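You operate a simulated robot arm through the tools that you are given. There is no shell and no other tool.

You run a simulated robot arm. Do the job below in one go: nothing can be reset, and whatever is moved stays where it is left.

## Task
Label the bundle of white bags and put it in the turquoise tray.
Fine: load it in the band machine's sliding tray, push the small white pad at LABEL, bring the sliding tray back to LOAD; the other bundles stay unlabelled where they lie.

It is judged by the outcome, as a careful person would: the job done as asked, and still so three seconds after it is handed in. It fails if anything else is knocked over, pushed out of place, dropped, spilled or broken.

## Robot
A 5-joint arm with a two-finger parallel gripper, fixed in place. Base frame: the origin is on the floor under the middle of its stand, x ahead of it, y to its left, z up; the work surface is at about z = 0.94. Units: m, rad, N and s.
It reaches about 1.134 m from its shoulder. Its first joint turns from -2.601 to 2.601 rad. Payload 1.57 kg.
The TCP is the grasp point between the finger pads, 0.03 m short of the fingertips. In the tool frame z runs along the fingers and y along their closing line. The gripper opens to 0.11 m. The fingers are 0.024 m wide and 0.012 m thick; the gripper's body (0.048 by 0.112 m) begins 0.078 m behind the TCP.
Orientation is that of the tool frame in the base frame, as [roll, pitch, yaw] about the fixed x, y, z axes, in that order (R = Rz(yaw) Ry(pitch) Rx(roll)). With the fingers straight down and closing along the base's y, the tool's x points along the base's -x, its y along +y and its z along -z.

## Interface
- The arm moves only by the tool servo_tool. Its argument "steps" is a list that holds one entry, the list of rows, each a list of 7 numbers: the closure, from 0 (fully open) to 1 (shut), then the shift along the tool's x, y, z in m, then the turn, a rotation vector about the tool's x, y, z in rad. In form: [[[jaw, dx, dy, dz, wx, wy, wz], ...]]. A call has 1 to 20 rows; each row is the pose to reach, as a shift and turn from the pose commanded when the call began, along the tool's axes at that moment. Rows are played at 5 a second. More than 0.05 m and 0.15 rad between two rows, or a gripper value outside its range, and nothing of the call is played. A pose out of reach is approached as far as the arm can. The call stops where the force on the tool passes 50 N (or 10 N more than at its start, if that is more) or the arm is blocked; 0.2 s more then pass. Each finger travels about 0.153 m/s and halts on what it meets, pressing with about 25 N; the grip force reading is that of the motor and also rises with nothing between the fingers. The clock runs only during rows and for 0.2 s after the last one: add rows that repeat a pose to give the fingers time. It gives the time, the measured TCP pose, the force on the tool (base axes), the opening and the grip force at its end, in the units of the frame above (readings bear some noise), with the torque about the TCP (base axes, N m) and any sound that the robot's microphone picked up.
- Cameras (640 x 400 px; columns grow to the right, rows downward): "scene" is fixed at [0.0497, -0.4985, 1.5284]; the picture's right is [0.22, -0.98, 0.00], its down [-0.54, -0.12, -0.83] and it looks along [0.81, 0.18, -0.55] (base axes); focal length 337 px, centre (320, 200). "wrist" rides on the gripper at [0.07, 0.016, -0.141] in the tool frame; the picture's right is [-0.23, 0.97, 0.00], its down [-0.86, -0.20, -0.48] and it looks along [-0.47, -0.11, 0.88] (tool axes); focal length 222 px, centre (320, 200). There is no depth. A picture from a camera that has moved, and an enlarged one, comes with that camera's place and axes in the base frame and with its lens.
- camera(camera): a new picture of that camera. It takes no simulated time.
- move_column(by): slides the trunk up (or, below 0, down) by that many m; the arm rides with it, the base frame stays. It gives what a move gives, with no picture.
- inspect(camera, box): a new picture of the part [left, top, right, bottom] of that camera's present view, enlarged. It takes no simulated time.
- hand_in(): hands the job in; it is judged then, once.

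Places have to be worked out from the pictures, the camera data and where the tool is seen. Open the gripper and draw the arm clear of the work before you hand the job in, unless the task says otherwise.

The tools are called after "Emit:" as name(argument=value, ...) on one line, values as JSON. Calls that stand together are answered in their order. servo_tool: Moves the arm, as the interface text tells. Its arguments: {"type":"object","properties":{"steps":{"type":"array","items":{"type":"array","items":{"type":"array","items":{"type":"number"}}}}},"required":["steps"]} The other tools are called the same way: move_column (by) moves the trunk up or down; camera (camera) takes a picture; inspect (camera, box) takes an enlarged picture of a part of a camera's view; hand_in () hands the job in.

At the start:

```text
t: 0.0
eef_pos: [0.5881, -0.3408, 1.2284]
ee_rot: [-3.141, 0.0, -3.142]
wrist_force: [0.4, -1.6, -0.4]
ft_torque: [0.02, 0.02, -0.02]
finger_gap: 0.11
grip_force: 0.0
trunk travel left (down, up): [-0.961, 0.009]
```

scene: 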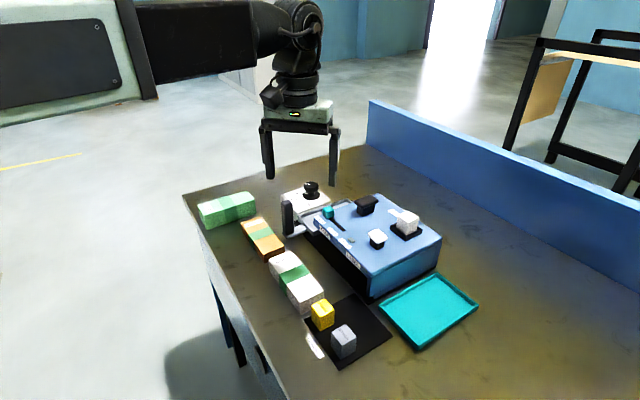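
wrist: 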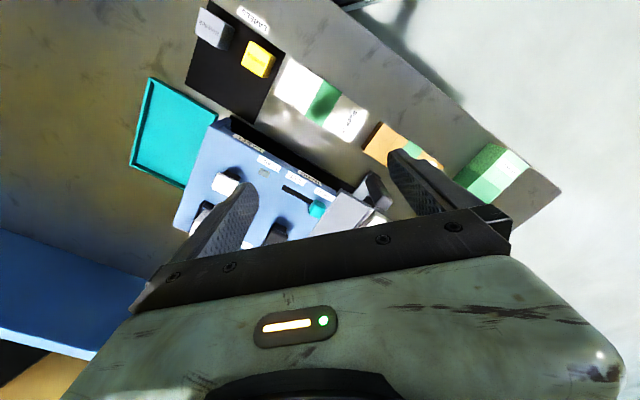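

I'll begin by looking closer at the work area with both cameras before moving anything.

Emit:
inspect(camera="scene", box=[260, 160, 460, 300])

Emit:
inspect(camera="scene", box=[180, 170, 400, 370])

Emit:
inspect(camera="wrist", box=[120, 0, 560, 260])

```text
2.86 times, centred on (360, 230) of scene
camera zoom: at [0.0497, -0.4985, 1.5284], right [0.22, -0.98, 0.0], down [-0.54, -0.12, -0.83], along [0.81, 0.18, -0.55], focal length 963 px, centre (206, 114)
```

zoom: 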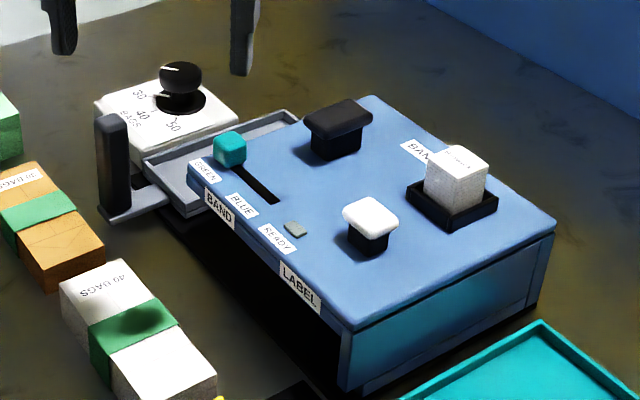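

```text
2.00 times, centred on (290, 270) of scene
camera zoom: at [0.0497, -0.4985, 1.5284], right [0.22, -0.98, 0.0], down [-0.54, -0.12, -0.83], along [0.81, 0.18, -0.55], focal length 674 px, centre (380, 60)
```

zoom: 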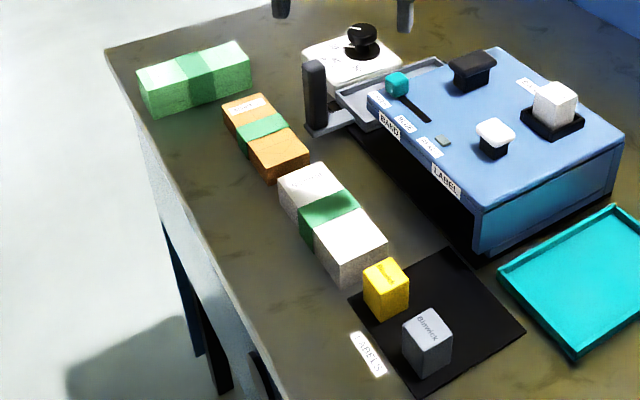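

```text
1.45 times, centred on (340, 130) of wrist
camera zoom: at [0.5188, -0.3248, 1.3693], right [0.23, 0.97, 0.0], down [0.86, -0.2, 0.48], along [0.47, -0.11, -0.88], focal length 323 px, centre (291, 302)
```

zoom: 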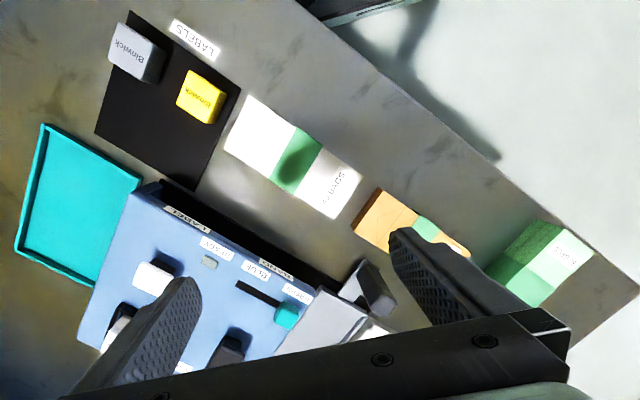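

The machine has a count dial, band slider, black and white pads and a label cartridge. I'll zoom in on the markings to read them.

Emit:
inspect(camera="scene", box=[280, 175, 350, 245])

Emit:
inspect(camera="scene", box=[310, 200, 400, 270])

Emit:
inspect(camera="scene", box=[350, 190, 440, 250])

Emit:
inspect(camera="scene", box=[255, 240, 345, 310])

Emit:
inspect(camera="scene", box=[300, 290, 390, 370])

Emit:
inspect(camera="wrist", box=[180, 120, 400, 250])

Emit:
inspect(camera="wrist", box=[180, 0, 380, 150])

```text
5.71 times, centred on (315, 210) of scene
camera zoom: at [0.0497, -0.4985, 1.5284], right [0.22, -0.98, 0.0], down [-0.54, -0.12, -0.83], along [0.81, 0.18, -0.55], focal length 1926 px, centre (349, 143)
```

zoom: 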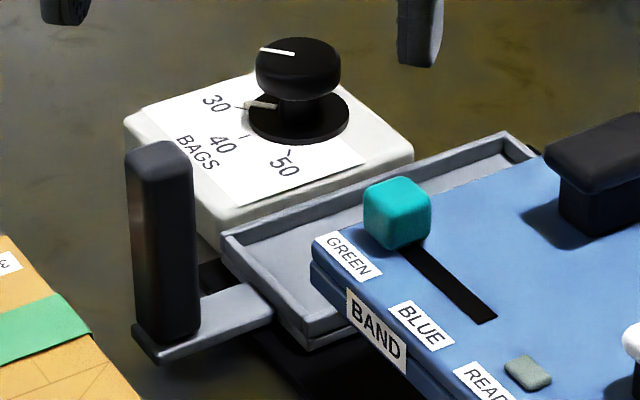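

```text
5.71 times, centred on (355, 235) of scene
camera zoom: at [0.0497, -0.4985, 1.5284], right [0.22, -0.98, 0.0], down [-0.54, -0.12, -0.83], along [0.81, 0.18, -0.55], focal length 1926 px, centre (120, 0)
```

zoom: 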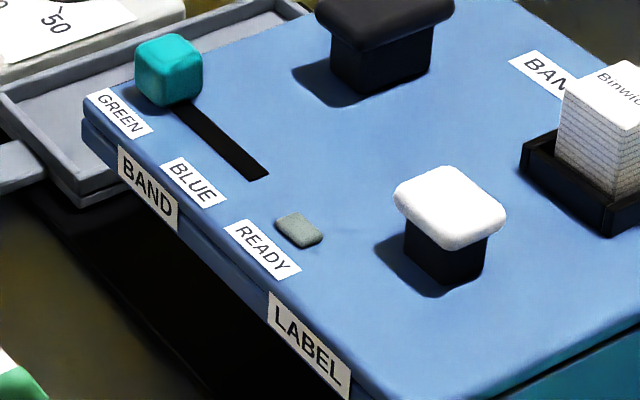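

```text
6.67 times, centred on (395, 220) of scene
camera zoom: at [0.0497, -0.4985, 1.5284], right [0.22, -0.98, 0.0], down [-0.54, -0.12, -0.83], along [0.81, 0.18, -0.55], focal length 2248 px, centre (-180, 67)
```

zoom: 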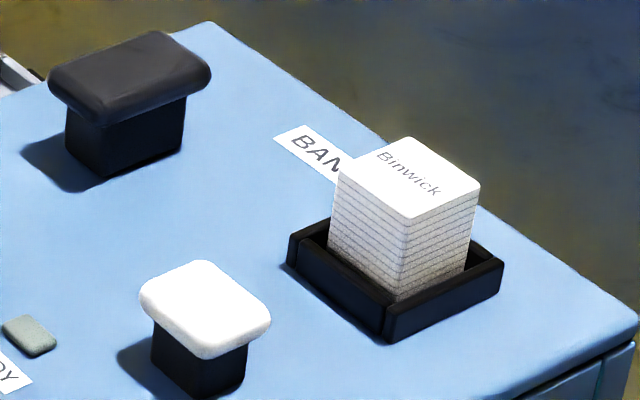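

```text
5.71 times, centred on (300, 275) of scene
camera zoom: at [0.0497, -0.4985, 1.5284], right [0.22, -0.98, 0.0], down [-0.54, -0.12, -0.83], along [0.81, 0.18, -0.55], focal length 1926 px, centre (434, -229)
```

zoom: 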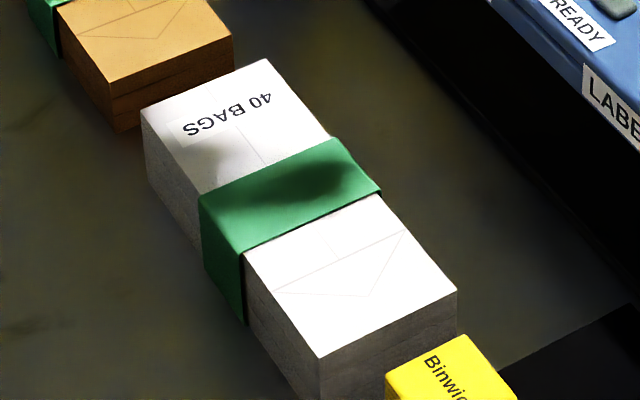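

```text
5.00 times, centred on (345, 330) of scene
camera zoom: at [0.0497, -0.4985, 1.5284], right [0.22, -0.98, 0.0], down [-0.54, -0.12, -0.83], along [0.81, 0.18, -0.55], focal length 1686 px, centre (195, -450)
```

zoom: 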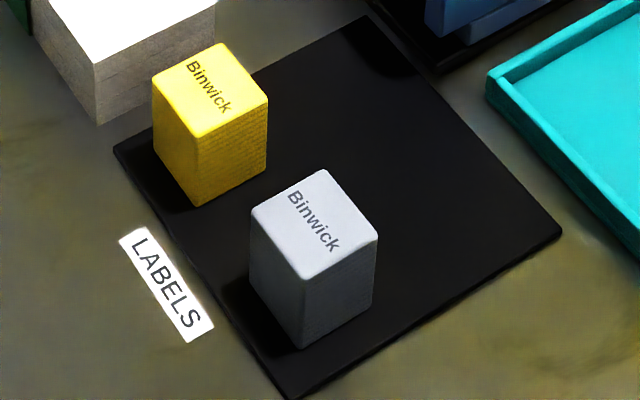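

```text
2.91 times, centred on (290, 185) of wrist
camera zoom: at [0.5188, -0.3248, 1.3693], right [0.23, 0.97, 0.0], down [0.86, -0.2, 0.48], along [0.47, -0.11, -0.88], focal length 646 px, centre (407, 244)
```

zoom: 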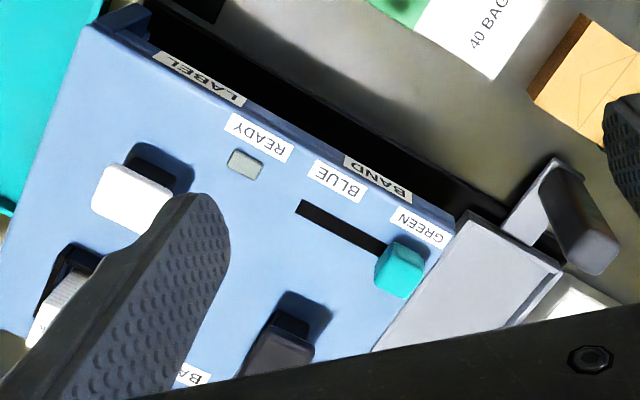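

```text
2.67 times, centred on (280, 75) of wrist
camera zoom: at [0.5188, -0.3248, 1.3693], right [0.23, 0.97, 0.0], down [0.86, -0.2, 0.48], along [0.47, -0.11, -0.88], focal length 592 px, centre (427, 533)
```

zoom: 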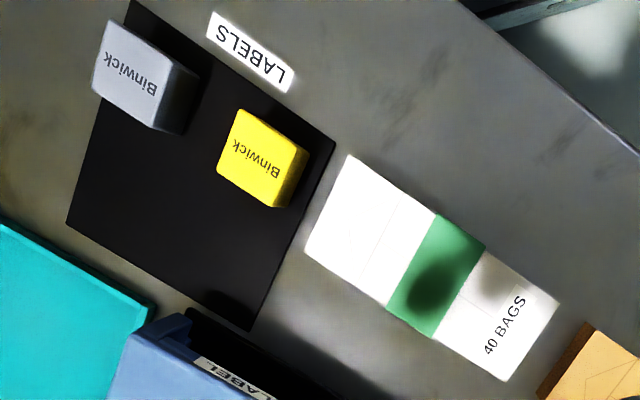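

All stations are readable now: bundle "40 BAGS" is white with a green band, the machine has BAND and LABEL stations and the tray sits at its LOAD end. I estimate the bundle centre near (0.555, -0.33), long axis about 45°, and the sliding tray centre near (0.78, -0.37) with its long axis across. I'll turn the wrist and look at the tray from above.

Emit:
servo_tool(steps=[[[0, -0.027, 0.0035, -0.004, 0, 0, 0.131], [0, -0.054, 0.007, -0.008, 0, 0, 0.262], [0, -0.081, 0.0105, -0.012, 0, 0, 0.393], [0, -0.108, 0.014, -0.016, 0, 0, 0.524], [0, -0.135, 0.0175, -0.02, 0, 0, 0.655], [0, -0.162, 0.021, -0.022, 0, 0, 0.785], [0, -0.162, 0.021, -0.022, 0, 0, 0.785]]])

Emit:
camera(camera="wrist")

Emit:
camera(camera="scene")

```text
t: 1.6
eef_pos: [0.7513, -0.3197, 1.2278]
ee_rot: [3.142, -0.001, 2.355]
wrist_force: [0.1, 0.1, 0.7]
ft_torque: [0.0, 0.01, -0.02]
finger_gap: 0.1098
grip_force: 0.1
out of reach, approached as far as the arm can: row 1, 2, 3, 4, 5, 6, 7
trunk travel left (down, up): [-0.961, 0.009]
```

```text
taken
camera wrist: at [0.7133, -0.2588, 1.3694], right [0.85, 0.53, 0.0], down [0.46, -0.75, 0.48], along [0.25, -0.41, -0.88], focal length 222 px, centre (320, 200)
```

wrist: 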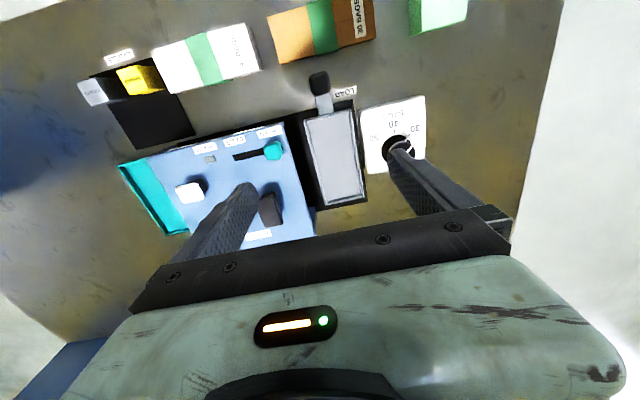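

```text
taken
```

scene: 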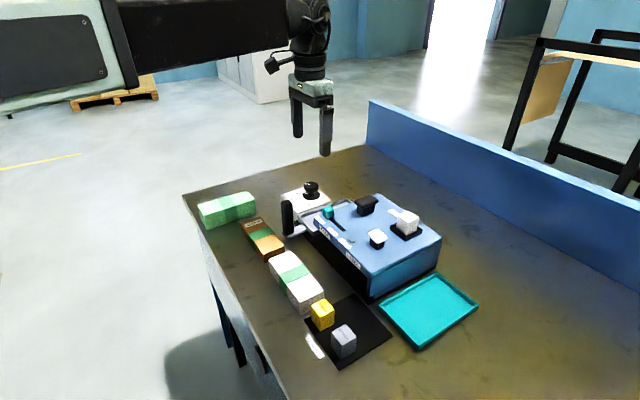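

The tray is clearly visible with a LOAD sticker. I'll enlarge the wrist view for precise geometry.

Emit:
inspect(camera="wrist", box=[230, 60, 450, 220])

Emit:
inspect(camera="wrist", box=[60, 0, 280, 140])

Emit:
inspect(camera="scene", box=[270, 170, 360, 250])

```text
2.50 times, centred on (340, 140) of wrist
camera zoom: at [0.7133, -0.2588, 1.3694], right [0.85, 0.53, 0.0], down [0.46, -0.75, 0.48], along [0.25, -0.41, -0.88], focal length 555 px, centre (270, 350)
```

zoom: 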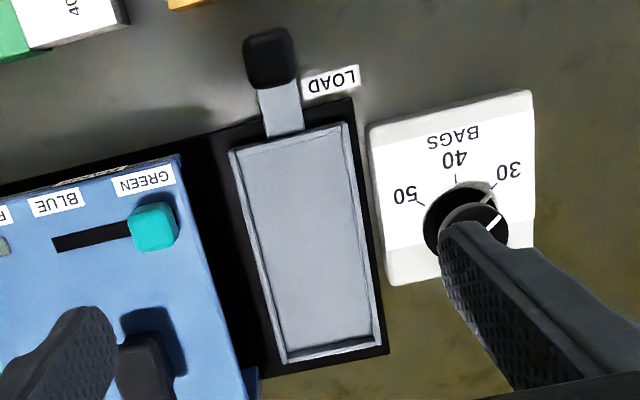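

```text
2.86 times, centred on (170, 70) of wrist
camera zoom: at [0.7133, -0.2588, 1.3694], right [0.85, 0.53, 0.0], down [0.46, -0.75, 0.48], along [0.25, -0.41, -0.88], focal length 635 px, centre (749, 571)
```

zoom: 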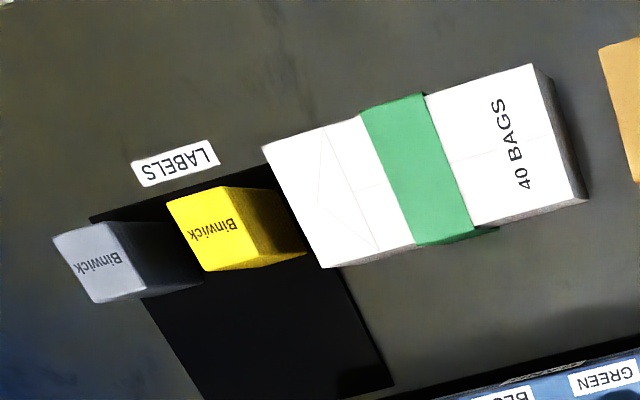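

```text
5.00 times, centred on (315, 210) of scene
camera zoom: at [0.0497, -0.4985, 1.5284], right [0.22, -0.98, 0.0], down [-0.54, -0.12, -0.83], along [0.81, 0.18, -0.55], focal length 1686 px, centre (345, 150)
```

zoom: 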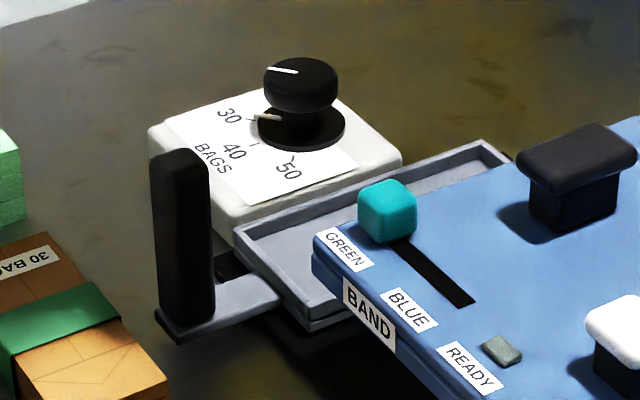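

Triangulating both views: bundle centre (0.555, -0.328), 0.148 × 0.058 × 0.039 m at 45°; tray centre (0.813, -0.361), rim top z ≈ 0.966; deck top ≈ 1.032; handle post (0.716, -0.263). I'll swing the gripper over the white bundle, with the closing line across its width.

Emit:
servo_tool(steps=[[[0, 0.0111, -0.0121, 0.005, 0, 0, -0.131], [0, 0.0221, -0.0242, 0.01, 0, 0, -0.262], [0, 0.0332, -0.0363, 0.015, 0, 0, -0.393], [0, 0.0442, -0.0484, 0.02, 0, 0, -0.524], [0, 0.0553, -0.0605, 0.025, 0, 0, -0.654], [0, 0.0663, -0.0726, 0.03, 0, 0, -0.785], [0, 0.0774, -0.0846, 0.035, 0, 0, -0.916], [0, 0.0885, -0.0967, 0.04, 0, 0, -1.047], [0, 0.0995, -0.1088, 0.045, 0, 0, -1.178], [0, 0.1106, -0.1209, 0.05, 0, 0, -1.309], [0, 0.1216, -0.133, 0.06, 0, 0, -1.44], [0, 0.1327, -0.1451, 0.07, 0, 0, -1.5708], [0, 0.1327, -0.1451, 0.07, 0, 0, -1.5708]]])

Emit:
camera(camera="wrist")

Emit:
camera(camera="scene")

```text
t: 4.4
eef_pos: [0.5517, -0.3303, 1.2283]
ee_rot: [3.142, 0.002, -2.355]
wrist_force: [0.2, -0.1, 0.9]
ft_torque: [-0.02, 0.0, -0.05]
finger_gap: 0.11
grip_force: 0.0
out of reach, approached as far as the arm can: row 1, 2, 3, 4, 5, 6, 7, 8, 9, 10, 11, 12, 13
trunk travel left (down, up): [-0.961, 0.009]
```

```text
taken
camera wrist: at [0.4906, -0.3677, 1.3692], right [-0.53, 0.85, 0.0], down [0.74, 0.47, 0.48], along [0.41, 0.25, -0.88], focal length 222 px, centre (320, 200)
```

wrist: 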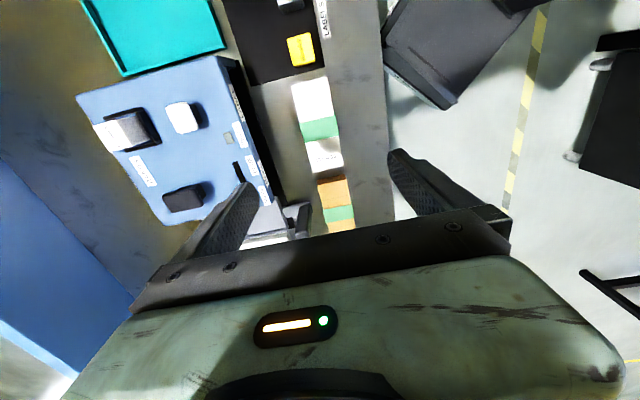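

```text
taken
```

scene: 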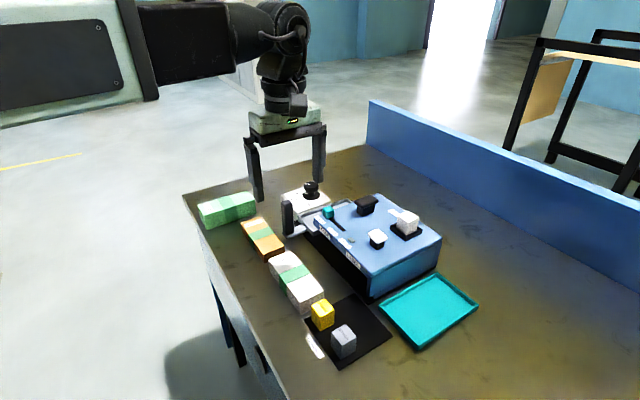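

The height did not change: this arm moves horizontally and the column provides z. I'll check with a null row how the commanded pose reads, then use the column for vertical motion.

Emit:
servo_tool(steps=[[[0, 0, 0, 0, 0, 0, 0], [0, 0, 0, 0, 0, 0, 0]]])

Emit:
inspect(camera="wrist", box=[200, 0, 420, 240])

Emit:
inspect(camera="wrist", box=[70, 0, 290, 240])

```text
t: 5.0
eef_pos: [0.5513, -0.3301, 1.228]
ee_rot: [-3.141, 0.001, -2.357]
wrist_force: [-1.0, 0.2, 0.0]
ft_torque: [-0.02, 0.01, -0.01]
finger_gap: 0.1101
grip_force: 0.0
trunk travel left (down, up): [-0.961, 0.009]
```

```text
1.67 times, centred on (310, 120) of wrist
camera zoom: at [0.4905, -0.3675, 1.3693], right [-0.53, 0.85, 0.0], down [0.75, 0.46, 0.48], along [0.41, 0.25, -0.88], focal length 370 px, centre (337, 333)
```

zoom: 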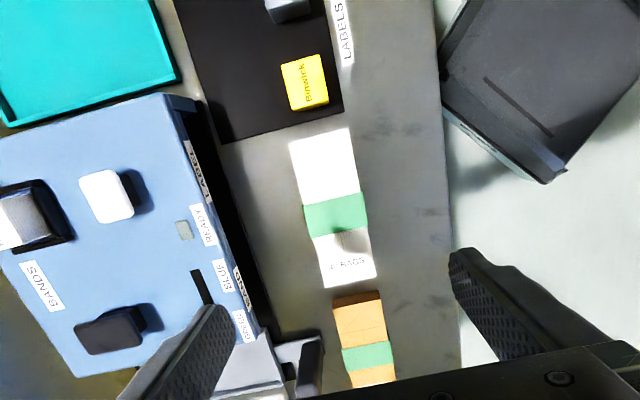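

```text
1.67 times, centred on (180, 120) of wrist
camera zoom: at [0.4905, -0.3675, 1.3693], right [-0.53, 0.85, 0.0], down [0.75, 0.46, 0.48], along [0.41, 0.25, -0.88], focal length 370 px, centre (553, 333)
```

zoom: 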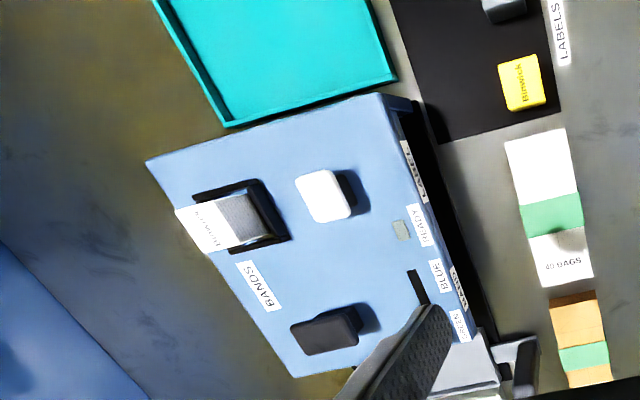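

The servo keeps the reachable pose, so I'll nudge the TCP to the bundle centre and lower the column part of the way for a check.

Emit:
servo_tool(steps=[[[0, -0.0038, -0.0011, 0, 0, 0, 0], [0, -0.0038, -0.0011, 0, 0, 0, 0]]])

Emit:
move_column(by=-0.12)

Emit:
camera(camera="wrist")

Emit:
camera(camera="scene")

```text
t: 5.6
eef_pos: [0.5558, -0.3285, 1.2277]
ee_rot: [3.14, -0.001, -2.357]
wrist_force: [0.0, -0.3, -0.3]
ft_torque: [0.0, -0.02, 0.03]
finger_gap: 0.11
grip_force: 0.0
trunk travel left (down, up): [-0.961, 0.009]
```

```text
t: 7.1
eef_pos: [0.5564, -0.3282, 1.1078]
ee_rot: [-3.14, -0.001, -2.356]
wrist_force: [1.4, -0.2, -0.1]
ft_torque: [0.02, -0.03, -0.02]
finger_gap: 0.1099
grip_force: 0.0
trunk travel left (down, up): [-0.841, 0.129]
```

```text
taken
camera wrist: at [0.4949, -0.3655, 1.2493], right [-0.53, 0.85, 0.0], down [0.75, 0.46, 0.48], along [0.41, 0.25, -0.88], focal length 222 px, centre (320, 200)
```

wrist: 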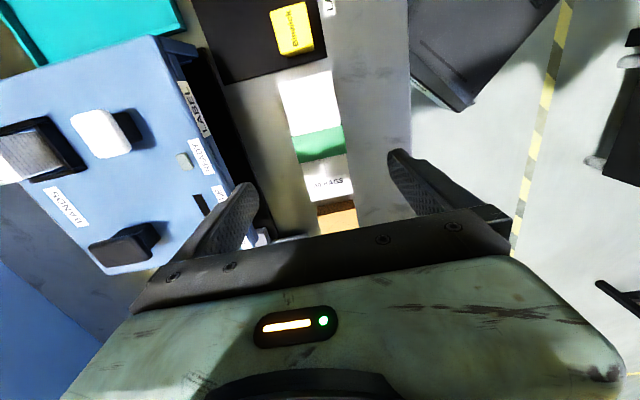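

```text
taken
```

scene: 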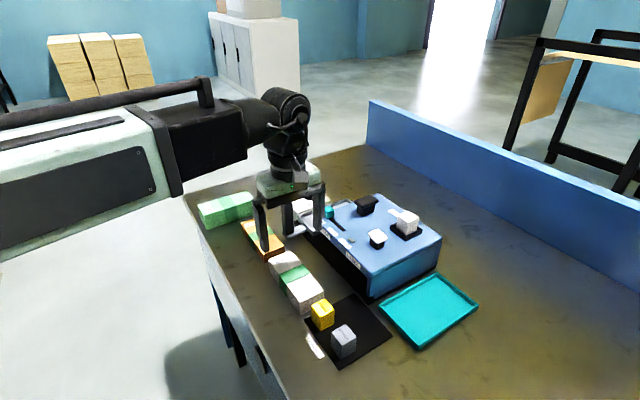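

The fingers straddle the bundle with room on both sides. Lowering so the fingertips are about 18 mm above the table, to leave room for the tray rim later, then closing.

Emit:
move_column(by=-0.12)

Emit:
camera(camera="wrist")

Emit:
inspect(camera="scene", box=[220, 160, 360, 320])

```text
t: 8.6
eef_pos: [0.5561, -0.3284, 0.9885]
ee_rot: [-3.14, 0.001, -2.356]
wrist_force: [0.0, -0.2, 0.8]
ft_torque: [0.0, -0.03, -0.01]
finger_gap: 0.11
grip_force: 0.0
trunk travel left (down, up): [-0.721, 0.249]
```

```text
taken
camera wrist: at [0.4949, -0.3655, 1.1293], right [-0.53, 0.85, 0.0], down [0.75, 0.46, 0.48], along [0.41, 0.25, -0.88], focal length 222 px, centre (320, 200)
```

wrist: 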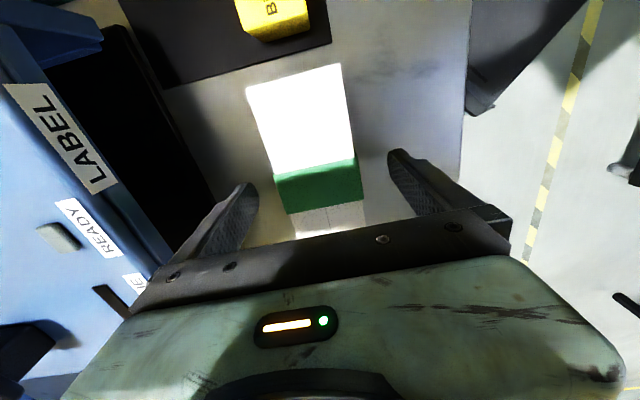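

```text
2.50 times, centred on (290, 240) of scene
camera zoom: at [0.0497, -0.4985, 1.5284], right [0.22, -0.98, 0.0], down [-0.54, -0.12, -0.83], along [0.81, 0.18, -0.55], focal length 843 px, centre (395, 100)
```

zoom: 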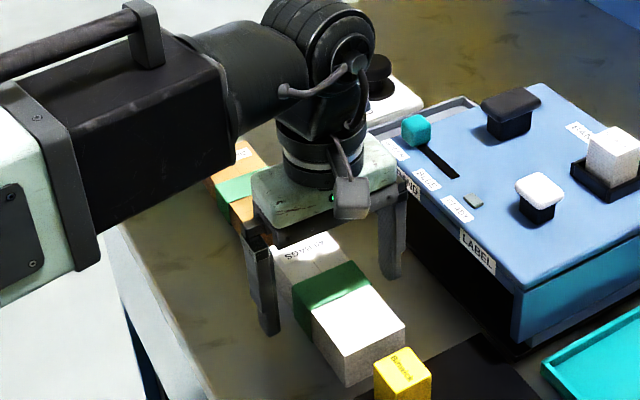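

Bundle sits centred between the pads with the band in the middle. Closing the gripper now.

Emit:
servo_tool(steps=[[[0.3, 0, 0, 0, 0, 0, 0], [0.5, 0, 0, 0, 0, 0, 0], [0.7, 0, 0, 0, 0, 0, 0], [0.8, 0, 0, 0, 0, 0, 0], [0.8, 0, 0, 0, 0, 0, 0]]])

Emit:
camera(camera="wrist")

```text
t: 9.8
eef_pos: [0.5554, -0.3282, 0.9883]
ee_rot: [-3.141, 0.001, -2.357]
wrist_force: [0.1, -0.7, 0.2]
ft_torque: [-0.06, -0.01, -0.03]
finger_gap: 0.0596
grip_force: 25.4
trunk travel left (down, up): [-0.721, 0.249]
```

```text
taken
camera wrist: at [0.4949, -0.3655, 1.1293], right [-0.53, 0.85, 0.0], down [0.75, 0.46, 0.48], along [0.41, 0.25, -0.88], focal length 222 px, centre (320, 200)
```

wrist: 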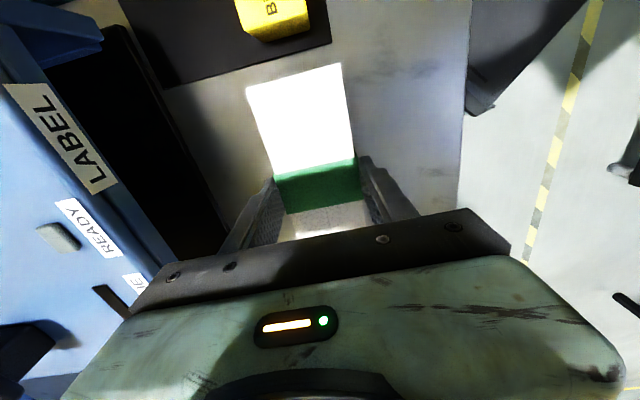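

Gripped at 59.6 mm with 25 N. Lifting straight up with the column.

Emit:
move_column(by=0.2)

Emit:
camera(camera="scene")

```text
t: 12.0
eef_pos: [0.5553, -0.3293, 1.1875]
ee_rot: [-3.141, -0.001, -2.356]
wrist_force: [-0.9, 0.5, -2.1]
ft_torque: [0.02, -0.01, 0.0]
finger_gap: 0.0595
grip_force: 25.0
trunk travel left (down, up): [-0.921, 0.049]
```

```text
taken
```

scene: 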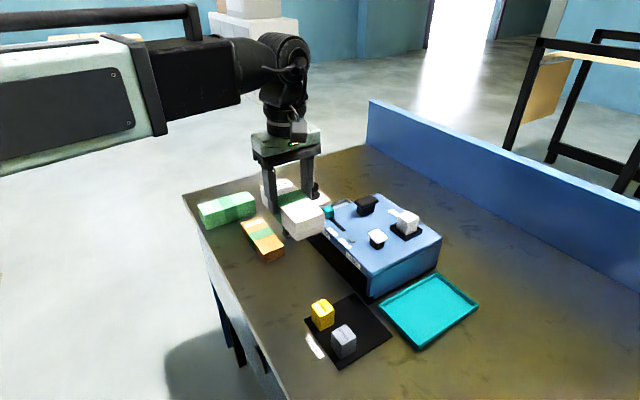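

Bundle is held level. Now carrying it to above the sliding tray while turning it 90° so its long axis matches the tray.

Emit:
servo_tool(steps=[[[0.8, -0.0123, -0.0158, 0, 0, 0, 0.1208], [0.8, -0.0246, -0.0315, 0, 0, 0, 0.2417], [0.8, -0.0369, -0.0473, 0, 0, 0, 0.3625], [0.8, -0.0492, -0.063, 0, 0, 0, 0.4833], [0.8, -0.0615, -0.0788, 0, 0, 0, 0.6042], [0.8, -0.0738, -0.0945, 0, 0, 0, 0.725], [0.8, -0.0862, -0.1103, 0, 0, 0, 0.8458], [0.8, -0.0985, -0.126, 0, 0, 0, 0.9667], [0.8, -0.1108, -0.1418, 0, 0, 0, 1.0875], [0.8, -0.1231, -0.1575, 0, 0, 0, 1.2083], [0.8, -0.1354, -0.1733, 0, 0, 0, 1.3292], [0.8, -0.1477, -0.189, 0, 0, 0, 1.45], [0.8, -0.16, -0.2048, 0, 0, 0, 1.5708], [0.8, -0.16, -0.2048, 0, 0, 0, 1.5708], [0.8, -0.16, -0.2048, 0, 0, 0, 1.5708]]])

Emit:
camera(camera="wrist")

Emit:
camera(camera="scene")

```text
t: 15.2
eef_pos: [0.814, -0.3587, 1.1874]
ee_rot: [3.141, 0.0, 2.356]
wrist_force: [-0.2, -0.8, -1.5]
ft_torque: [0.0, -0.01, 0.01]
finger_gap: 0.0598
grip_force: 24.7
trunk travel left (down, up): [-0.921, 0.049]
```

```text
taken
camera wrist: at [0.7762, -0.2977, 1.3291], right [0.85, 0.53, 0.0], down [0.46, -0.75, 0.48], along [0.25, -0.41, -0.88], focal length 222 px, centre (320, 200)
```

wrist: 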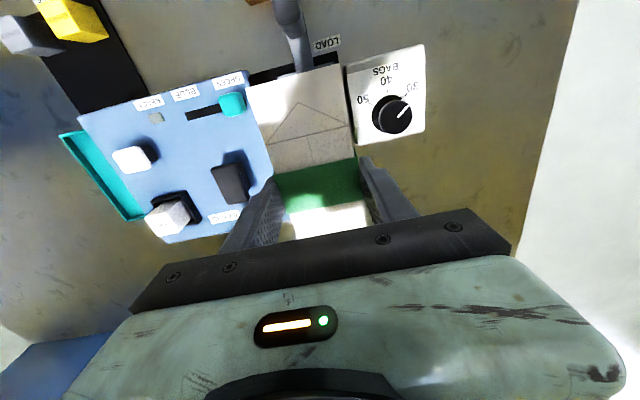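

```text
taken
```

scene: 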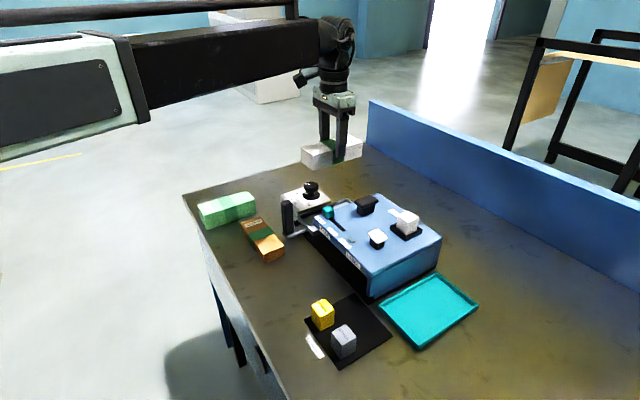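

Almost exactly over the tray (about 2 mm off along its width). I'll trim that and lower partway to check clearance.

Emit:
servo_tool(steps=[[[0.8, -0.0007, -0.0018, 0, 0, 0, 0], [0.8, -0.0007, -0.0018, 0, 0, 0, 0]]])

Emit:
move_column(by=-0.12)

Emit:
camera(camera="wrist")

Emit:
inspect(camera="scene", box=[260, 110, 420, 250])

```text
t: 15.8
eef_pos: [0.8128, -0.3608, 1.1883]
ee_rot: [3.141, 0.001, 2.356]
wrist_force: [1.2, 0.0, -2.3]
ft_torque: [0.02, 0.0, -0.02]
finger_gap: 0.0596
grip_force: 24.8
trunk travel left (down, up): [-0.921, 0.049]
```

```text
t: 17.3
eef_pos: [0.8131, -0.3607, 1.0677]
ee_rot: [3.14, -0.001, 2.355]
wrist_force: [1.5, 1.5, -1.2]
ft_torque: [0.02, -0.02, -0.02]
finger_gap: 0.0595
grip_force: 25.5
trunk travel left (down, up): [-0.801, 0.169]
```

```text
taken
camera wrist: at [0.7753, -0.2993, 1.2092], right [0.85, 0.53, 0.0], down [0.46, -0.75, 0.48], along [0.25, -0.41, -0.88], focal length 222 px, centre (320, 200)
```

wrist: 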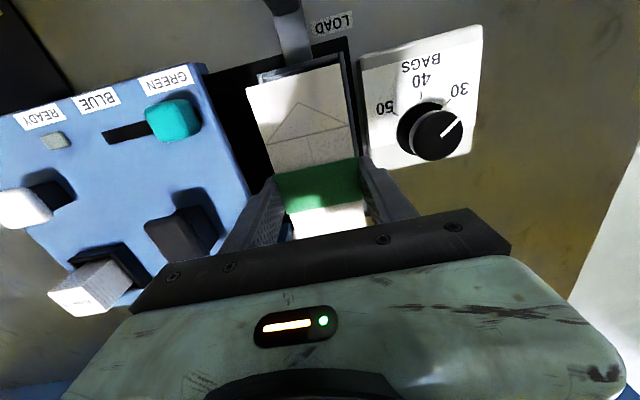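

```text
2.86 times, centred on (340, 180) of scene
camera zoom: at [0.0497, -0.4985, 1.5284], right [0.22, -0.98, 0.0], down [-0.54, -0.12, -0.83], along [0.81, 0.18, -0.55], focal length 963 px, centre (263, 257)
```

zoom: 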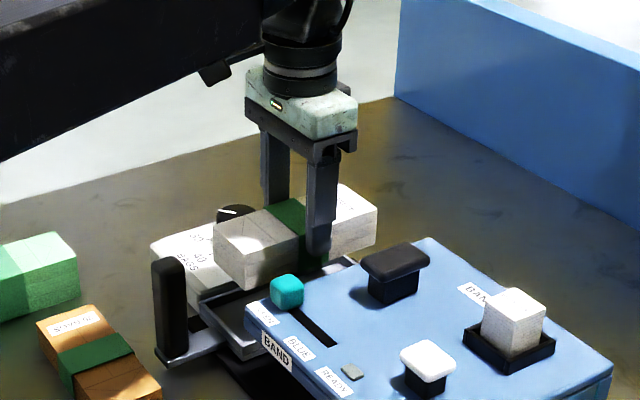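

Alignment looks right: bundle over the tray and clear of the deck and dial. Lowering to just above the rim.

Emit:
move_column(by=-0.045)

Emit:
inspect(camera="wrist", box=[200, 0, 480, 240])

Emit:
inspect(camera="scene", box=[270, 150, 400, 250])

```text
t: 18.1
eef_pos: [0.8123, -0.3599, 1.0231]
ee_rot: [-3.141, -0.001, 2.356]
wrist_force: [-0.5, -0.3, -0.6]
ft_torque: [-0.03, 0.02, -0.02]
finger_gap: 0.0595
grip_force: 24.7
trunk travel left (down, up): [-0.756, 0.214]
```

```text
1.67 times, centred on (340, 120) of wrist
camera zoom: at [0.7753, -0.2993, 1.1642], right [0.85, 0.53, 0.0], down [0.46, -0.75, 0.48], along [0.25, -0.41, -0.88], focal length 370 px, centre (287, 333)
```

zoom: 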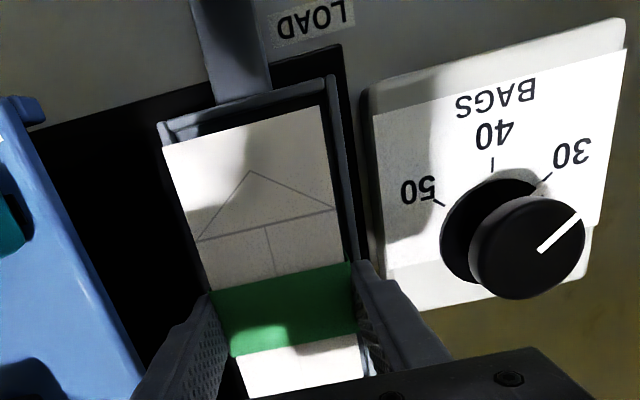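

```text
4.00 times, centred on (335, 200) of scene
camera zoom: at [0.0497, -0.4985, 1.5284], right [0.22, -0.98, 0.0], down [-0.54, -0.12, -0.83], along [0.81, 0.18, -0.55], focal length 1348 px, centre (260, 200)
```

zoom: 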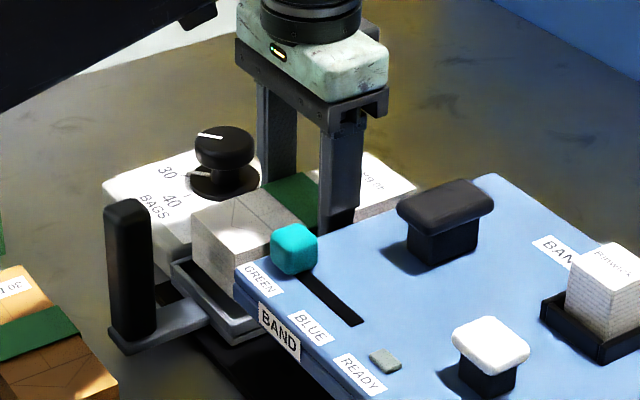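

The bundle is within the rim on all visible sides. Lowering in small steps while watching the wrist force for contact.

Emit:
move_column(by=-0.012)

Emit:
inspect(camera="wrist", box=[200, 0, 480, 240])

Emit:
inspect(camera="scene", box=[290, 170, 370, 240])

```text
t: 18.8
eef_pos: [0.813, -0.3604, 1.0107]
ee_rot: [-3.142, 0.001, 2.356]
wrist_force: [-0.6, -0.5, -1.4]
ft_torque: [0.0, -0.03, 0.03]
finger_gap: 0.0593
grip_force: 24.5
trunk travel left (down, up): [-0.744, 0.226]
```

```text
1.67 times, centred on (340, 120) of wrist
camera zoom: at [0.7753, -0.2993, 1.1521], right [0.85, 0.53, 0.0], down [0.46, -0.75, 0.48], along [0.25, -0.41, -0.88], focal length 370 px, centre (287, 333)
```

zoom: 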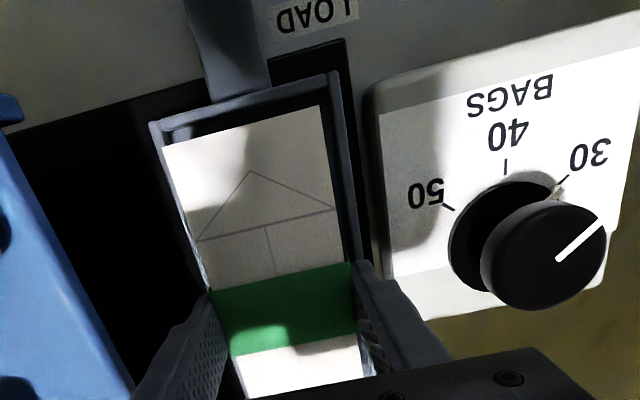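

```text
5.71 times, centred on (330, 205) of scene
camera zoom: at [0.0497, -0.4985, 1.5284], right [0.22, -0.98, 0.0], down [-0.54, -0.12, -0.83], along [0.81, 0.18, -0.55], focal length 1926 px, centre (263, 171)
```

zoom: 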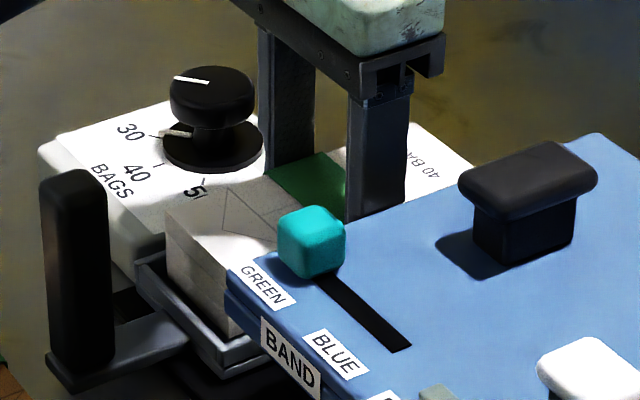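

No contact yet; the bundle's bottom is entering the rim. Continuing in 4 mm steps.

Emit:
move_column(by=-0.004)

Emit:
move_column(by=-0.003)

Emit:
inspect(camera="scene", box=[290, 170, 370, 240])

Emit:
inspect(camera="wrist", box=[200, 0, 480, 240])

```text
t: 19.3
eef_pos: [0.8143, -0.3602, 1.0066]
ee_rot: [3.141, 0.0, 2.356]
wrist_force: [-0.1, -0.6, -0.9]
ft_torque: [0.0, -0.01, 0.01]
finger_gap: 0.0594
grip_force: 25.0
trunk travel left (down, up): [-0.74, 0.23]
```

```text
t: 19.8
eef_pos: [0.8112, -0.3612, 1.005]
ee_rot: [-3.14, 0.001, 2.357]
wrist_force: [5.2, -5.0, 19.6]
ft_torque: [-0.15, -0.18, 0.0]
finger_gap: 0.0595
grip_force: 24.8
trunk travel left (down, up): [-0.737, 0.233]
```

```text
5.71 times, centred on (330, 205) of scene
camera zoom: at [0.0497, -0.4985, 1.5284], right [0.22, -0.98, 0.0], down [-0.54, -0.12, -0.83], along [0.81, 0.18, -0.55], focal length 1926 px, centre (263, 171)
```

zoom: 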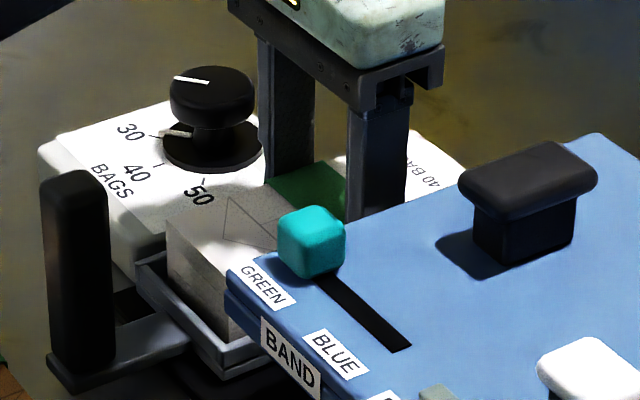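

```text
1.67 times, centred on (340, 120) of wrist
camera zoom: at [0.7743, -0.2993, 1.1464], right [0.85, 0.53, 0.0], down [0.46, -0.75, 0.48], along [0.25, -0.41, -0.88], focal length 370 px, centre (287, 333)
```

zoom: 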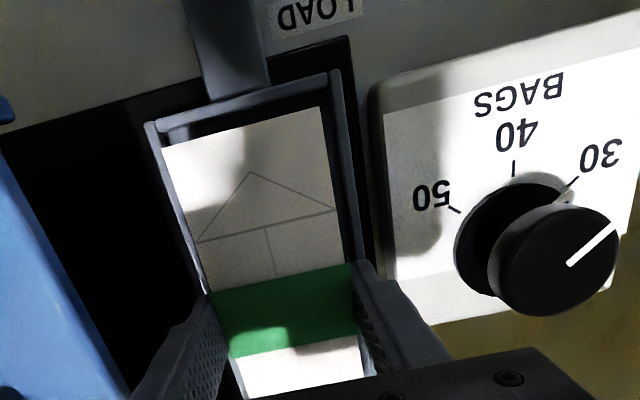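

Contact: 19.6 N upward and torques consistent with a flat, centred landing on the tray floor (floor ≈ 0.957). I'll relieve the preload and open the fingers only partly (gap ≈ 0.08) to stay clear of the deck edge.

Emit:
move_column(by=0.002)

Emit:
servo_tool(steps=[[[0.42, 0, 0, 0, 0, 0, 0], [0.36, 0, 0, 0, 0, 0, 0], [0.3, 0, 0, 0, 0, 0, 0], [0.27, 0, 0, 0, 0, 0, 0], [0.27, 0, 0, 0, 0, 0, 0]]])

Emit:
inspect(camera="wrist", box=[200, 0, 480, 240])

Emit:
inspect(camera="scene", box=[280, 150, 400, 240])

```text
t: 20.3
eef_pos: [0.8113, -0.3598, 1.0056]
ee_rot: [-3.141, -0.002, 2.357]
wrist_force: [0.4, 0.2, -0.9]
ft_torque: [0.0, -0.01, -0.02]
finger_gap: 0.0594
grip_force: 24.6
trunk travel left (down, up): [-0.739, 0.231]
```

```text
t: 21.5
eef_pos: [0.8133, -0.3605, 1.0073]
ee_rot: [3.141, 0.0, 2.355]
wrist_force: [0.2, 0.0, -0.1]
ft_torque: [0.0, 0.01, 0.0]
finger_gap: 0.0805
grip_force: 0.0
trunk travel left (down, up): [-0.739, 0.231]
```

```text
1.67 times, centred on (340, 120) of wrist
camera zoom: at [0.7752, -0.2993, 1.1472], right [0.85, 0.53, 0.0], down [0.46, -0.75, 0.48], along [0.25, -0.41, -0.88], focal length 370 px, centre (287, 333)
```

zoom: 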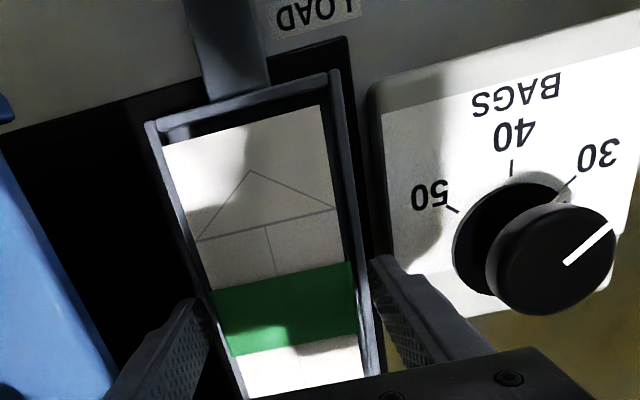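

```text
4.44 times, centred on (340, 195) of scene
camera zoom: at [0.0497, -0.4985, 1.5284], right [0.22, -0.98, 0.0], down [-0.54, -0.12, -0.83], along [0.81, 0.18, -0.55], focal length 1498 px, centre (231, 222)
```

zoom: 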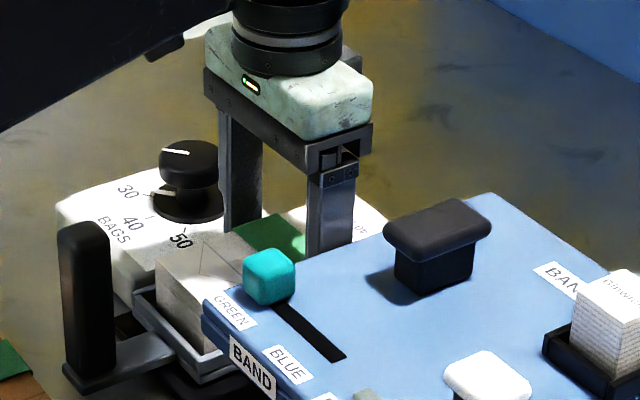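

The bundle is resting in the tray between the rims. I'll raise clear and then move along toward the handle post to localise it from above.

Emit:
move_column(by=0.14)

Emit:
servo_tool(steps=[[[0.27, 0.03, 0, 0, 0, 0, 0], [0.27, 0.06, 0, 0, 0, 0, 0], [0.27, 0.09, 0, 0, 0, 0, 0], [0.27, 0.115, 0, 0, 0, 0, 0], [0.27, 0.1377, 0.0001, 0, 0, 0, 0], [0.27, 0.1377, 0.0001, 0, 0, 0, 0]]])

Emit:
camera(camera="wrist")

Emit:
inspect(camera="scene", box=[240, 110, 400, 250])

```text
t: 23.2
eef_pos: [0.8128, -0.3605, 1.1456]
ee_rot: [-3.141, 0.001, 2.355]
wrist_force: [1.1, 0.7, 0.3]
ft_torque: [0.03, -0.01, 0.03]
finger_gap: 0.0804
grip_force: 0.1
trunk travel left (down, up): [-0.879, 0.091]
```

```text
t: 24.6
eef_pos: [0.7151, -0.2654, 1.1466]
ee_rot: [-3.141, -0.001, 2.357]
wrist_force: [0.3, 1.0, 0.9]
ft_torque: [0.02, 0.01, -0.02]
finger_gap: 0.0802
grip_force: 0.2
trunk travel left (down, up): [-0.879, 0.091]
```

```text
taken
camera wrist: at [0.6771, -0.2031, 1.2872], right [0.85, 0.53, 0.0], down [0.46, -0.75, 0.48], along [0.25, -0.41, -0.88], focal length 222 px, centre (320, 200)
```

wrist: 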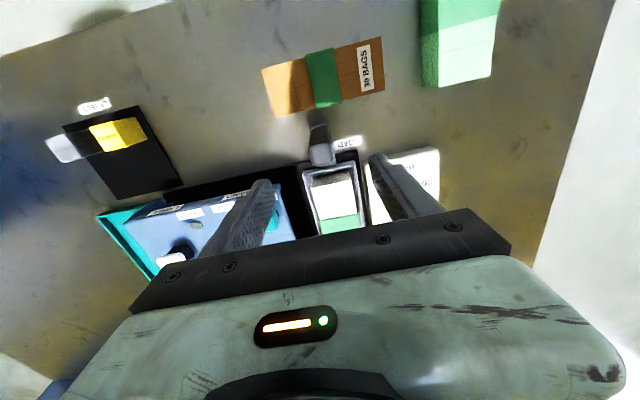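

```text
2.86 times, centred on (320, 180) of scene
camera zoom: at [0.0497, -0.4985, 1.5284], right [0.22, -0.98, 0.0], down [-0.54, -0.12, -0.83], along [0.81, 0.18, -0.55], focal length 963 px, centre (320, 257)
```

zoom: 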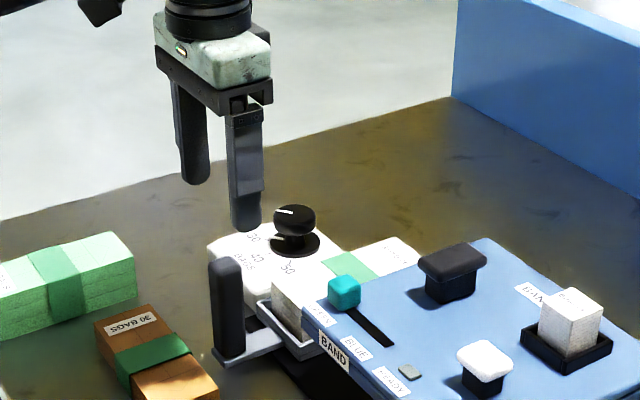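

Zooming on the post to refine its position relative to the fingers.

Emit:
inspect(camera="wrist", box=[240, 80, 420, 240])

Emit:
inspect(camera="scene", box=[270, 190, 340, 240])

```text
2.50 times, centred on (330, 160) of wrist
camera zoom: at [0.6771, -0.2031, 1.2872], right [0.85, 0.53, 0.0], down [0.46, -0.75, 0.48], along [0.25, -0.41, -0.88], focal length 555 px, centre (295, 300)
```

zoom: 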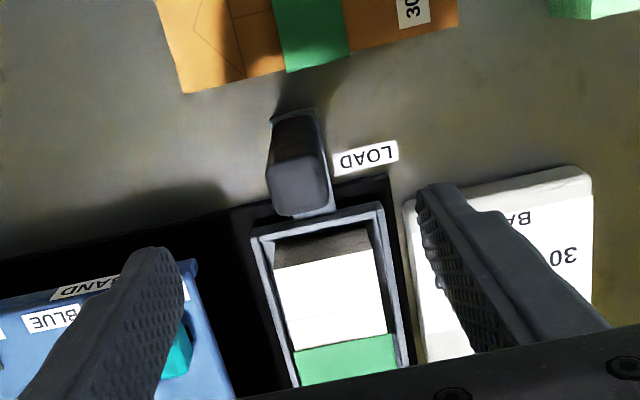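

```text
8.00 times, centred on (305, 215) of scene
camera zoom: at [0.0497, -0.4985, 1.5284], right [0.22, -0.98, 0.0], down [-0.54, -0.12, -0.83], along [0.81, 0.18, -0.55], focal length 2697 px, centre (440, 80)
```

zoom: 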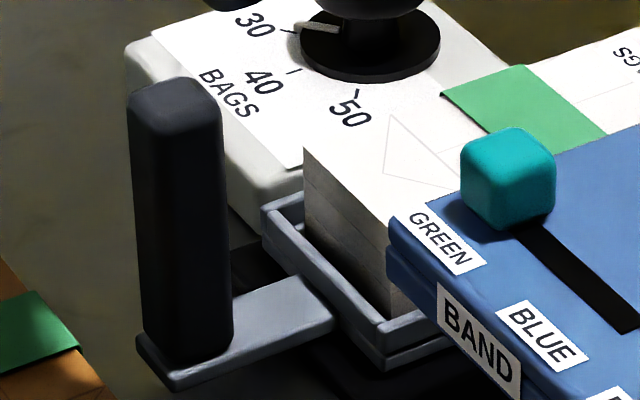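

Post centre refined to (0.715, -0.261), top ≈ 1.06. Trimming and lowering the open fingers around it with the closing line along the slide direction.

Emit:
servo_tool(steps=[[[0.27, 0.002, 0.0025, 0, 0, 0, 0], [0.27, 0.002, 0.0025, 0, 0, 0, 0]]])

Emit:
move_column(by=-0.07)

Emit:
camera(camera="wrist")

Emit:
inspect(camera="scene", box=[240, 110, 400, 250])

```text
t: 25.2
eef_pos: [0.7162, -0.2606, 1.1448]
ee_rot: [-3.14, 0.001, 2.358]
wrist_force: [0.4, 0.7, 0.6]
ft_torque: [-0.03, 0.01, -0.05]
finger_gap: 0.0803
grip_force: 0.1
trunk travel left (down, up): [-0.879, 0.091]
```

```text
t: 26.3
eef_pos: [0.7145, -0.2611, 1.0763]
ee_rot: [3.14, 0.0, 2.355]
wrist_force: [-0.6, 0.0, 0.2]
ft_torque: [-0.01, 0.03, 0.0]
finger_gap: 0.0806
grip_force: 0.0
trunk travel left (down, up): [-0.809, 0.161]
```

```text
taken
camera wrist: at [0.6775, -0.1996, 1.2173], right [0.85, 0.53, 0.0], down [0.46, -0.75, 0.48], along [0.25, -0.41, -0.88], focal length 222 px, centre (320, 200)
```

wrist: 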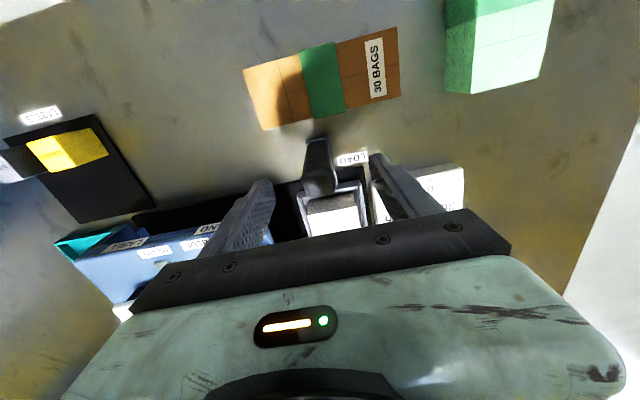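

```text
2.86 times, centred on (320, 180) of scene
camera zoom: at [0.0497, -0.4985, 1.5284], right [0.22, -0.98, 0.0], down [-0.54, -0.12, -0.83], along [0.81, 0.18, -0.55], focal length 963 px, centre (320, 257)
```

zoom: 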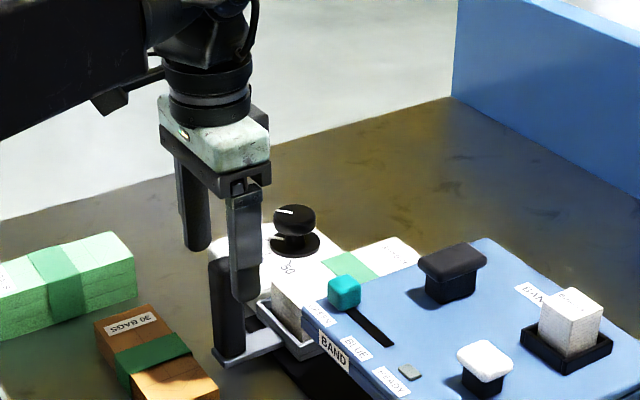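

Post is centred between fingers. Lowering 40 mm more and closing on it.

Emit:
move_column(by=-0.04)

Emit:
servo_tool(steps=[[[0.5, 0, 0, 0, 0, 0, 0], [0.7, 0, 0, 0, 0, 0, 0], [0.85, 0, 0, 0, 0, 0, 0], [1.0, 0, 0, 0, 0, 0, 0], [1.0, 0, 0, 0, 0, 0, 0]]])

Emit:
inspect(camera="scene", box=[240, 130, 400, 250])

```text
t: 27.1
eef_pos: [0.7158, -0.2612, 1.0364]
ee_rot: [3.141, 0.001, 2.357]
wrist_force: [0.0, 0.1, -0.1]
ft_torque: [0.05, 0.02, -0.02]
finger_gap: 0.0803
grip_force: 0.1
trunk travel left (down, up): [-0.769, 0.201]
```

```text
t: 28.3
eef_pos: [0.7146, -0.2614, 1.0363]
ee_rot: [3.141, 0.0, 2.356]
wrist_force: [-10.4, -4.5, -8.8]
ft_torque: [0.03, 0.09, -0.08]
finger_gap: 0.0256
grip_force: 36.9
trunk travel left (down, up): [-0.769, 0.201]
```

```text
3.33 times, centred on (320, 190) of scene
camera zoom: at [0.0497, -0.4985, 1.5284], right [0.22, -0.98, 0.0], down [-0.54, -0.12, -0.83], along [0.81, 0.18, -0.55], focal length 1124 px, centre (320, 233)
```

zoom: 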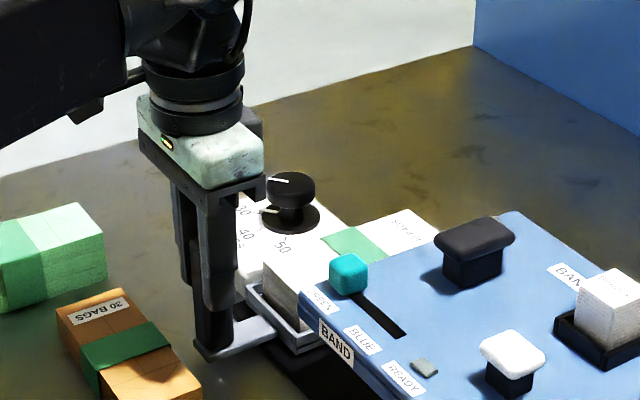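

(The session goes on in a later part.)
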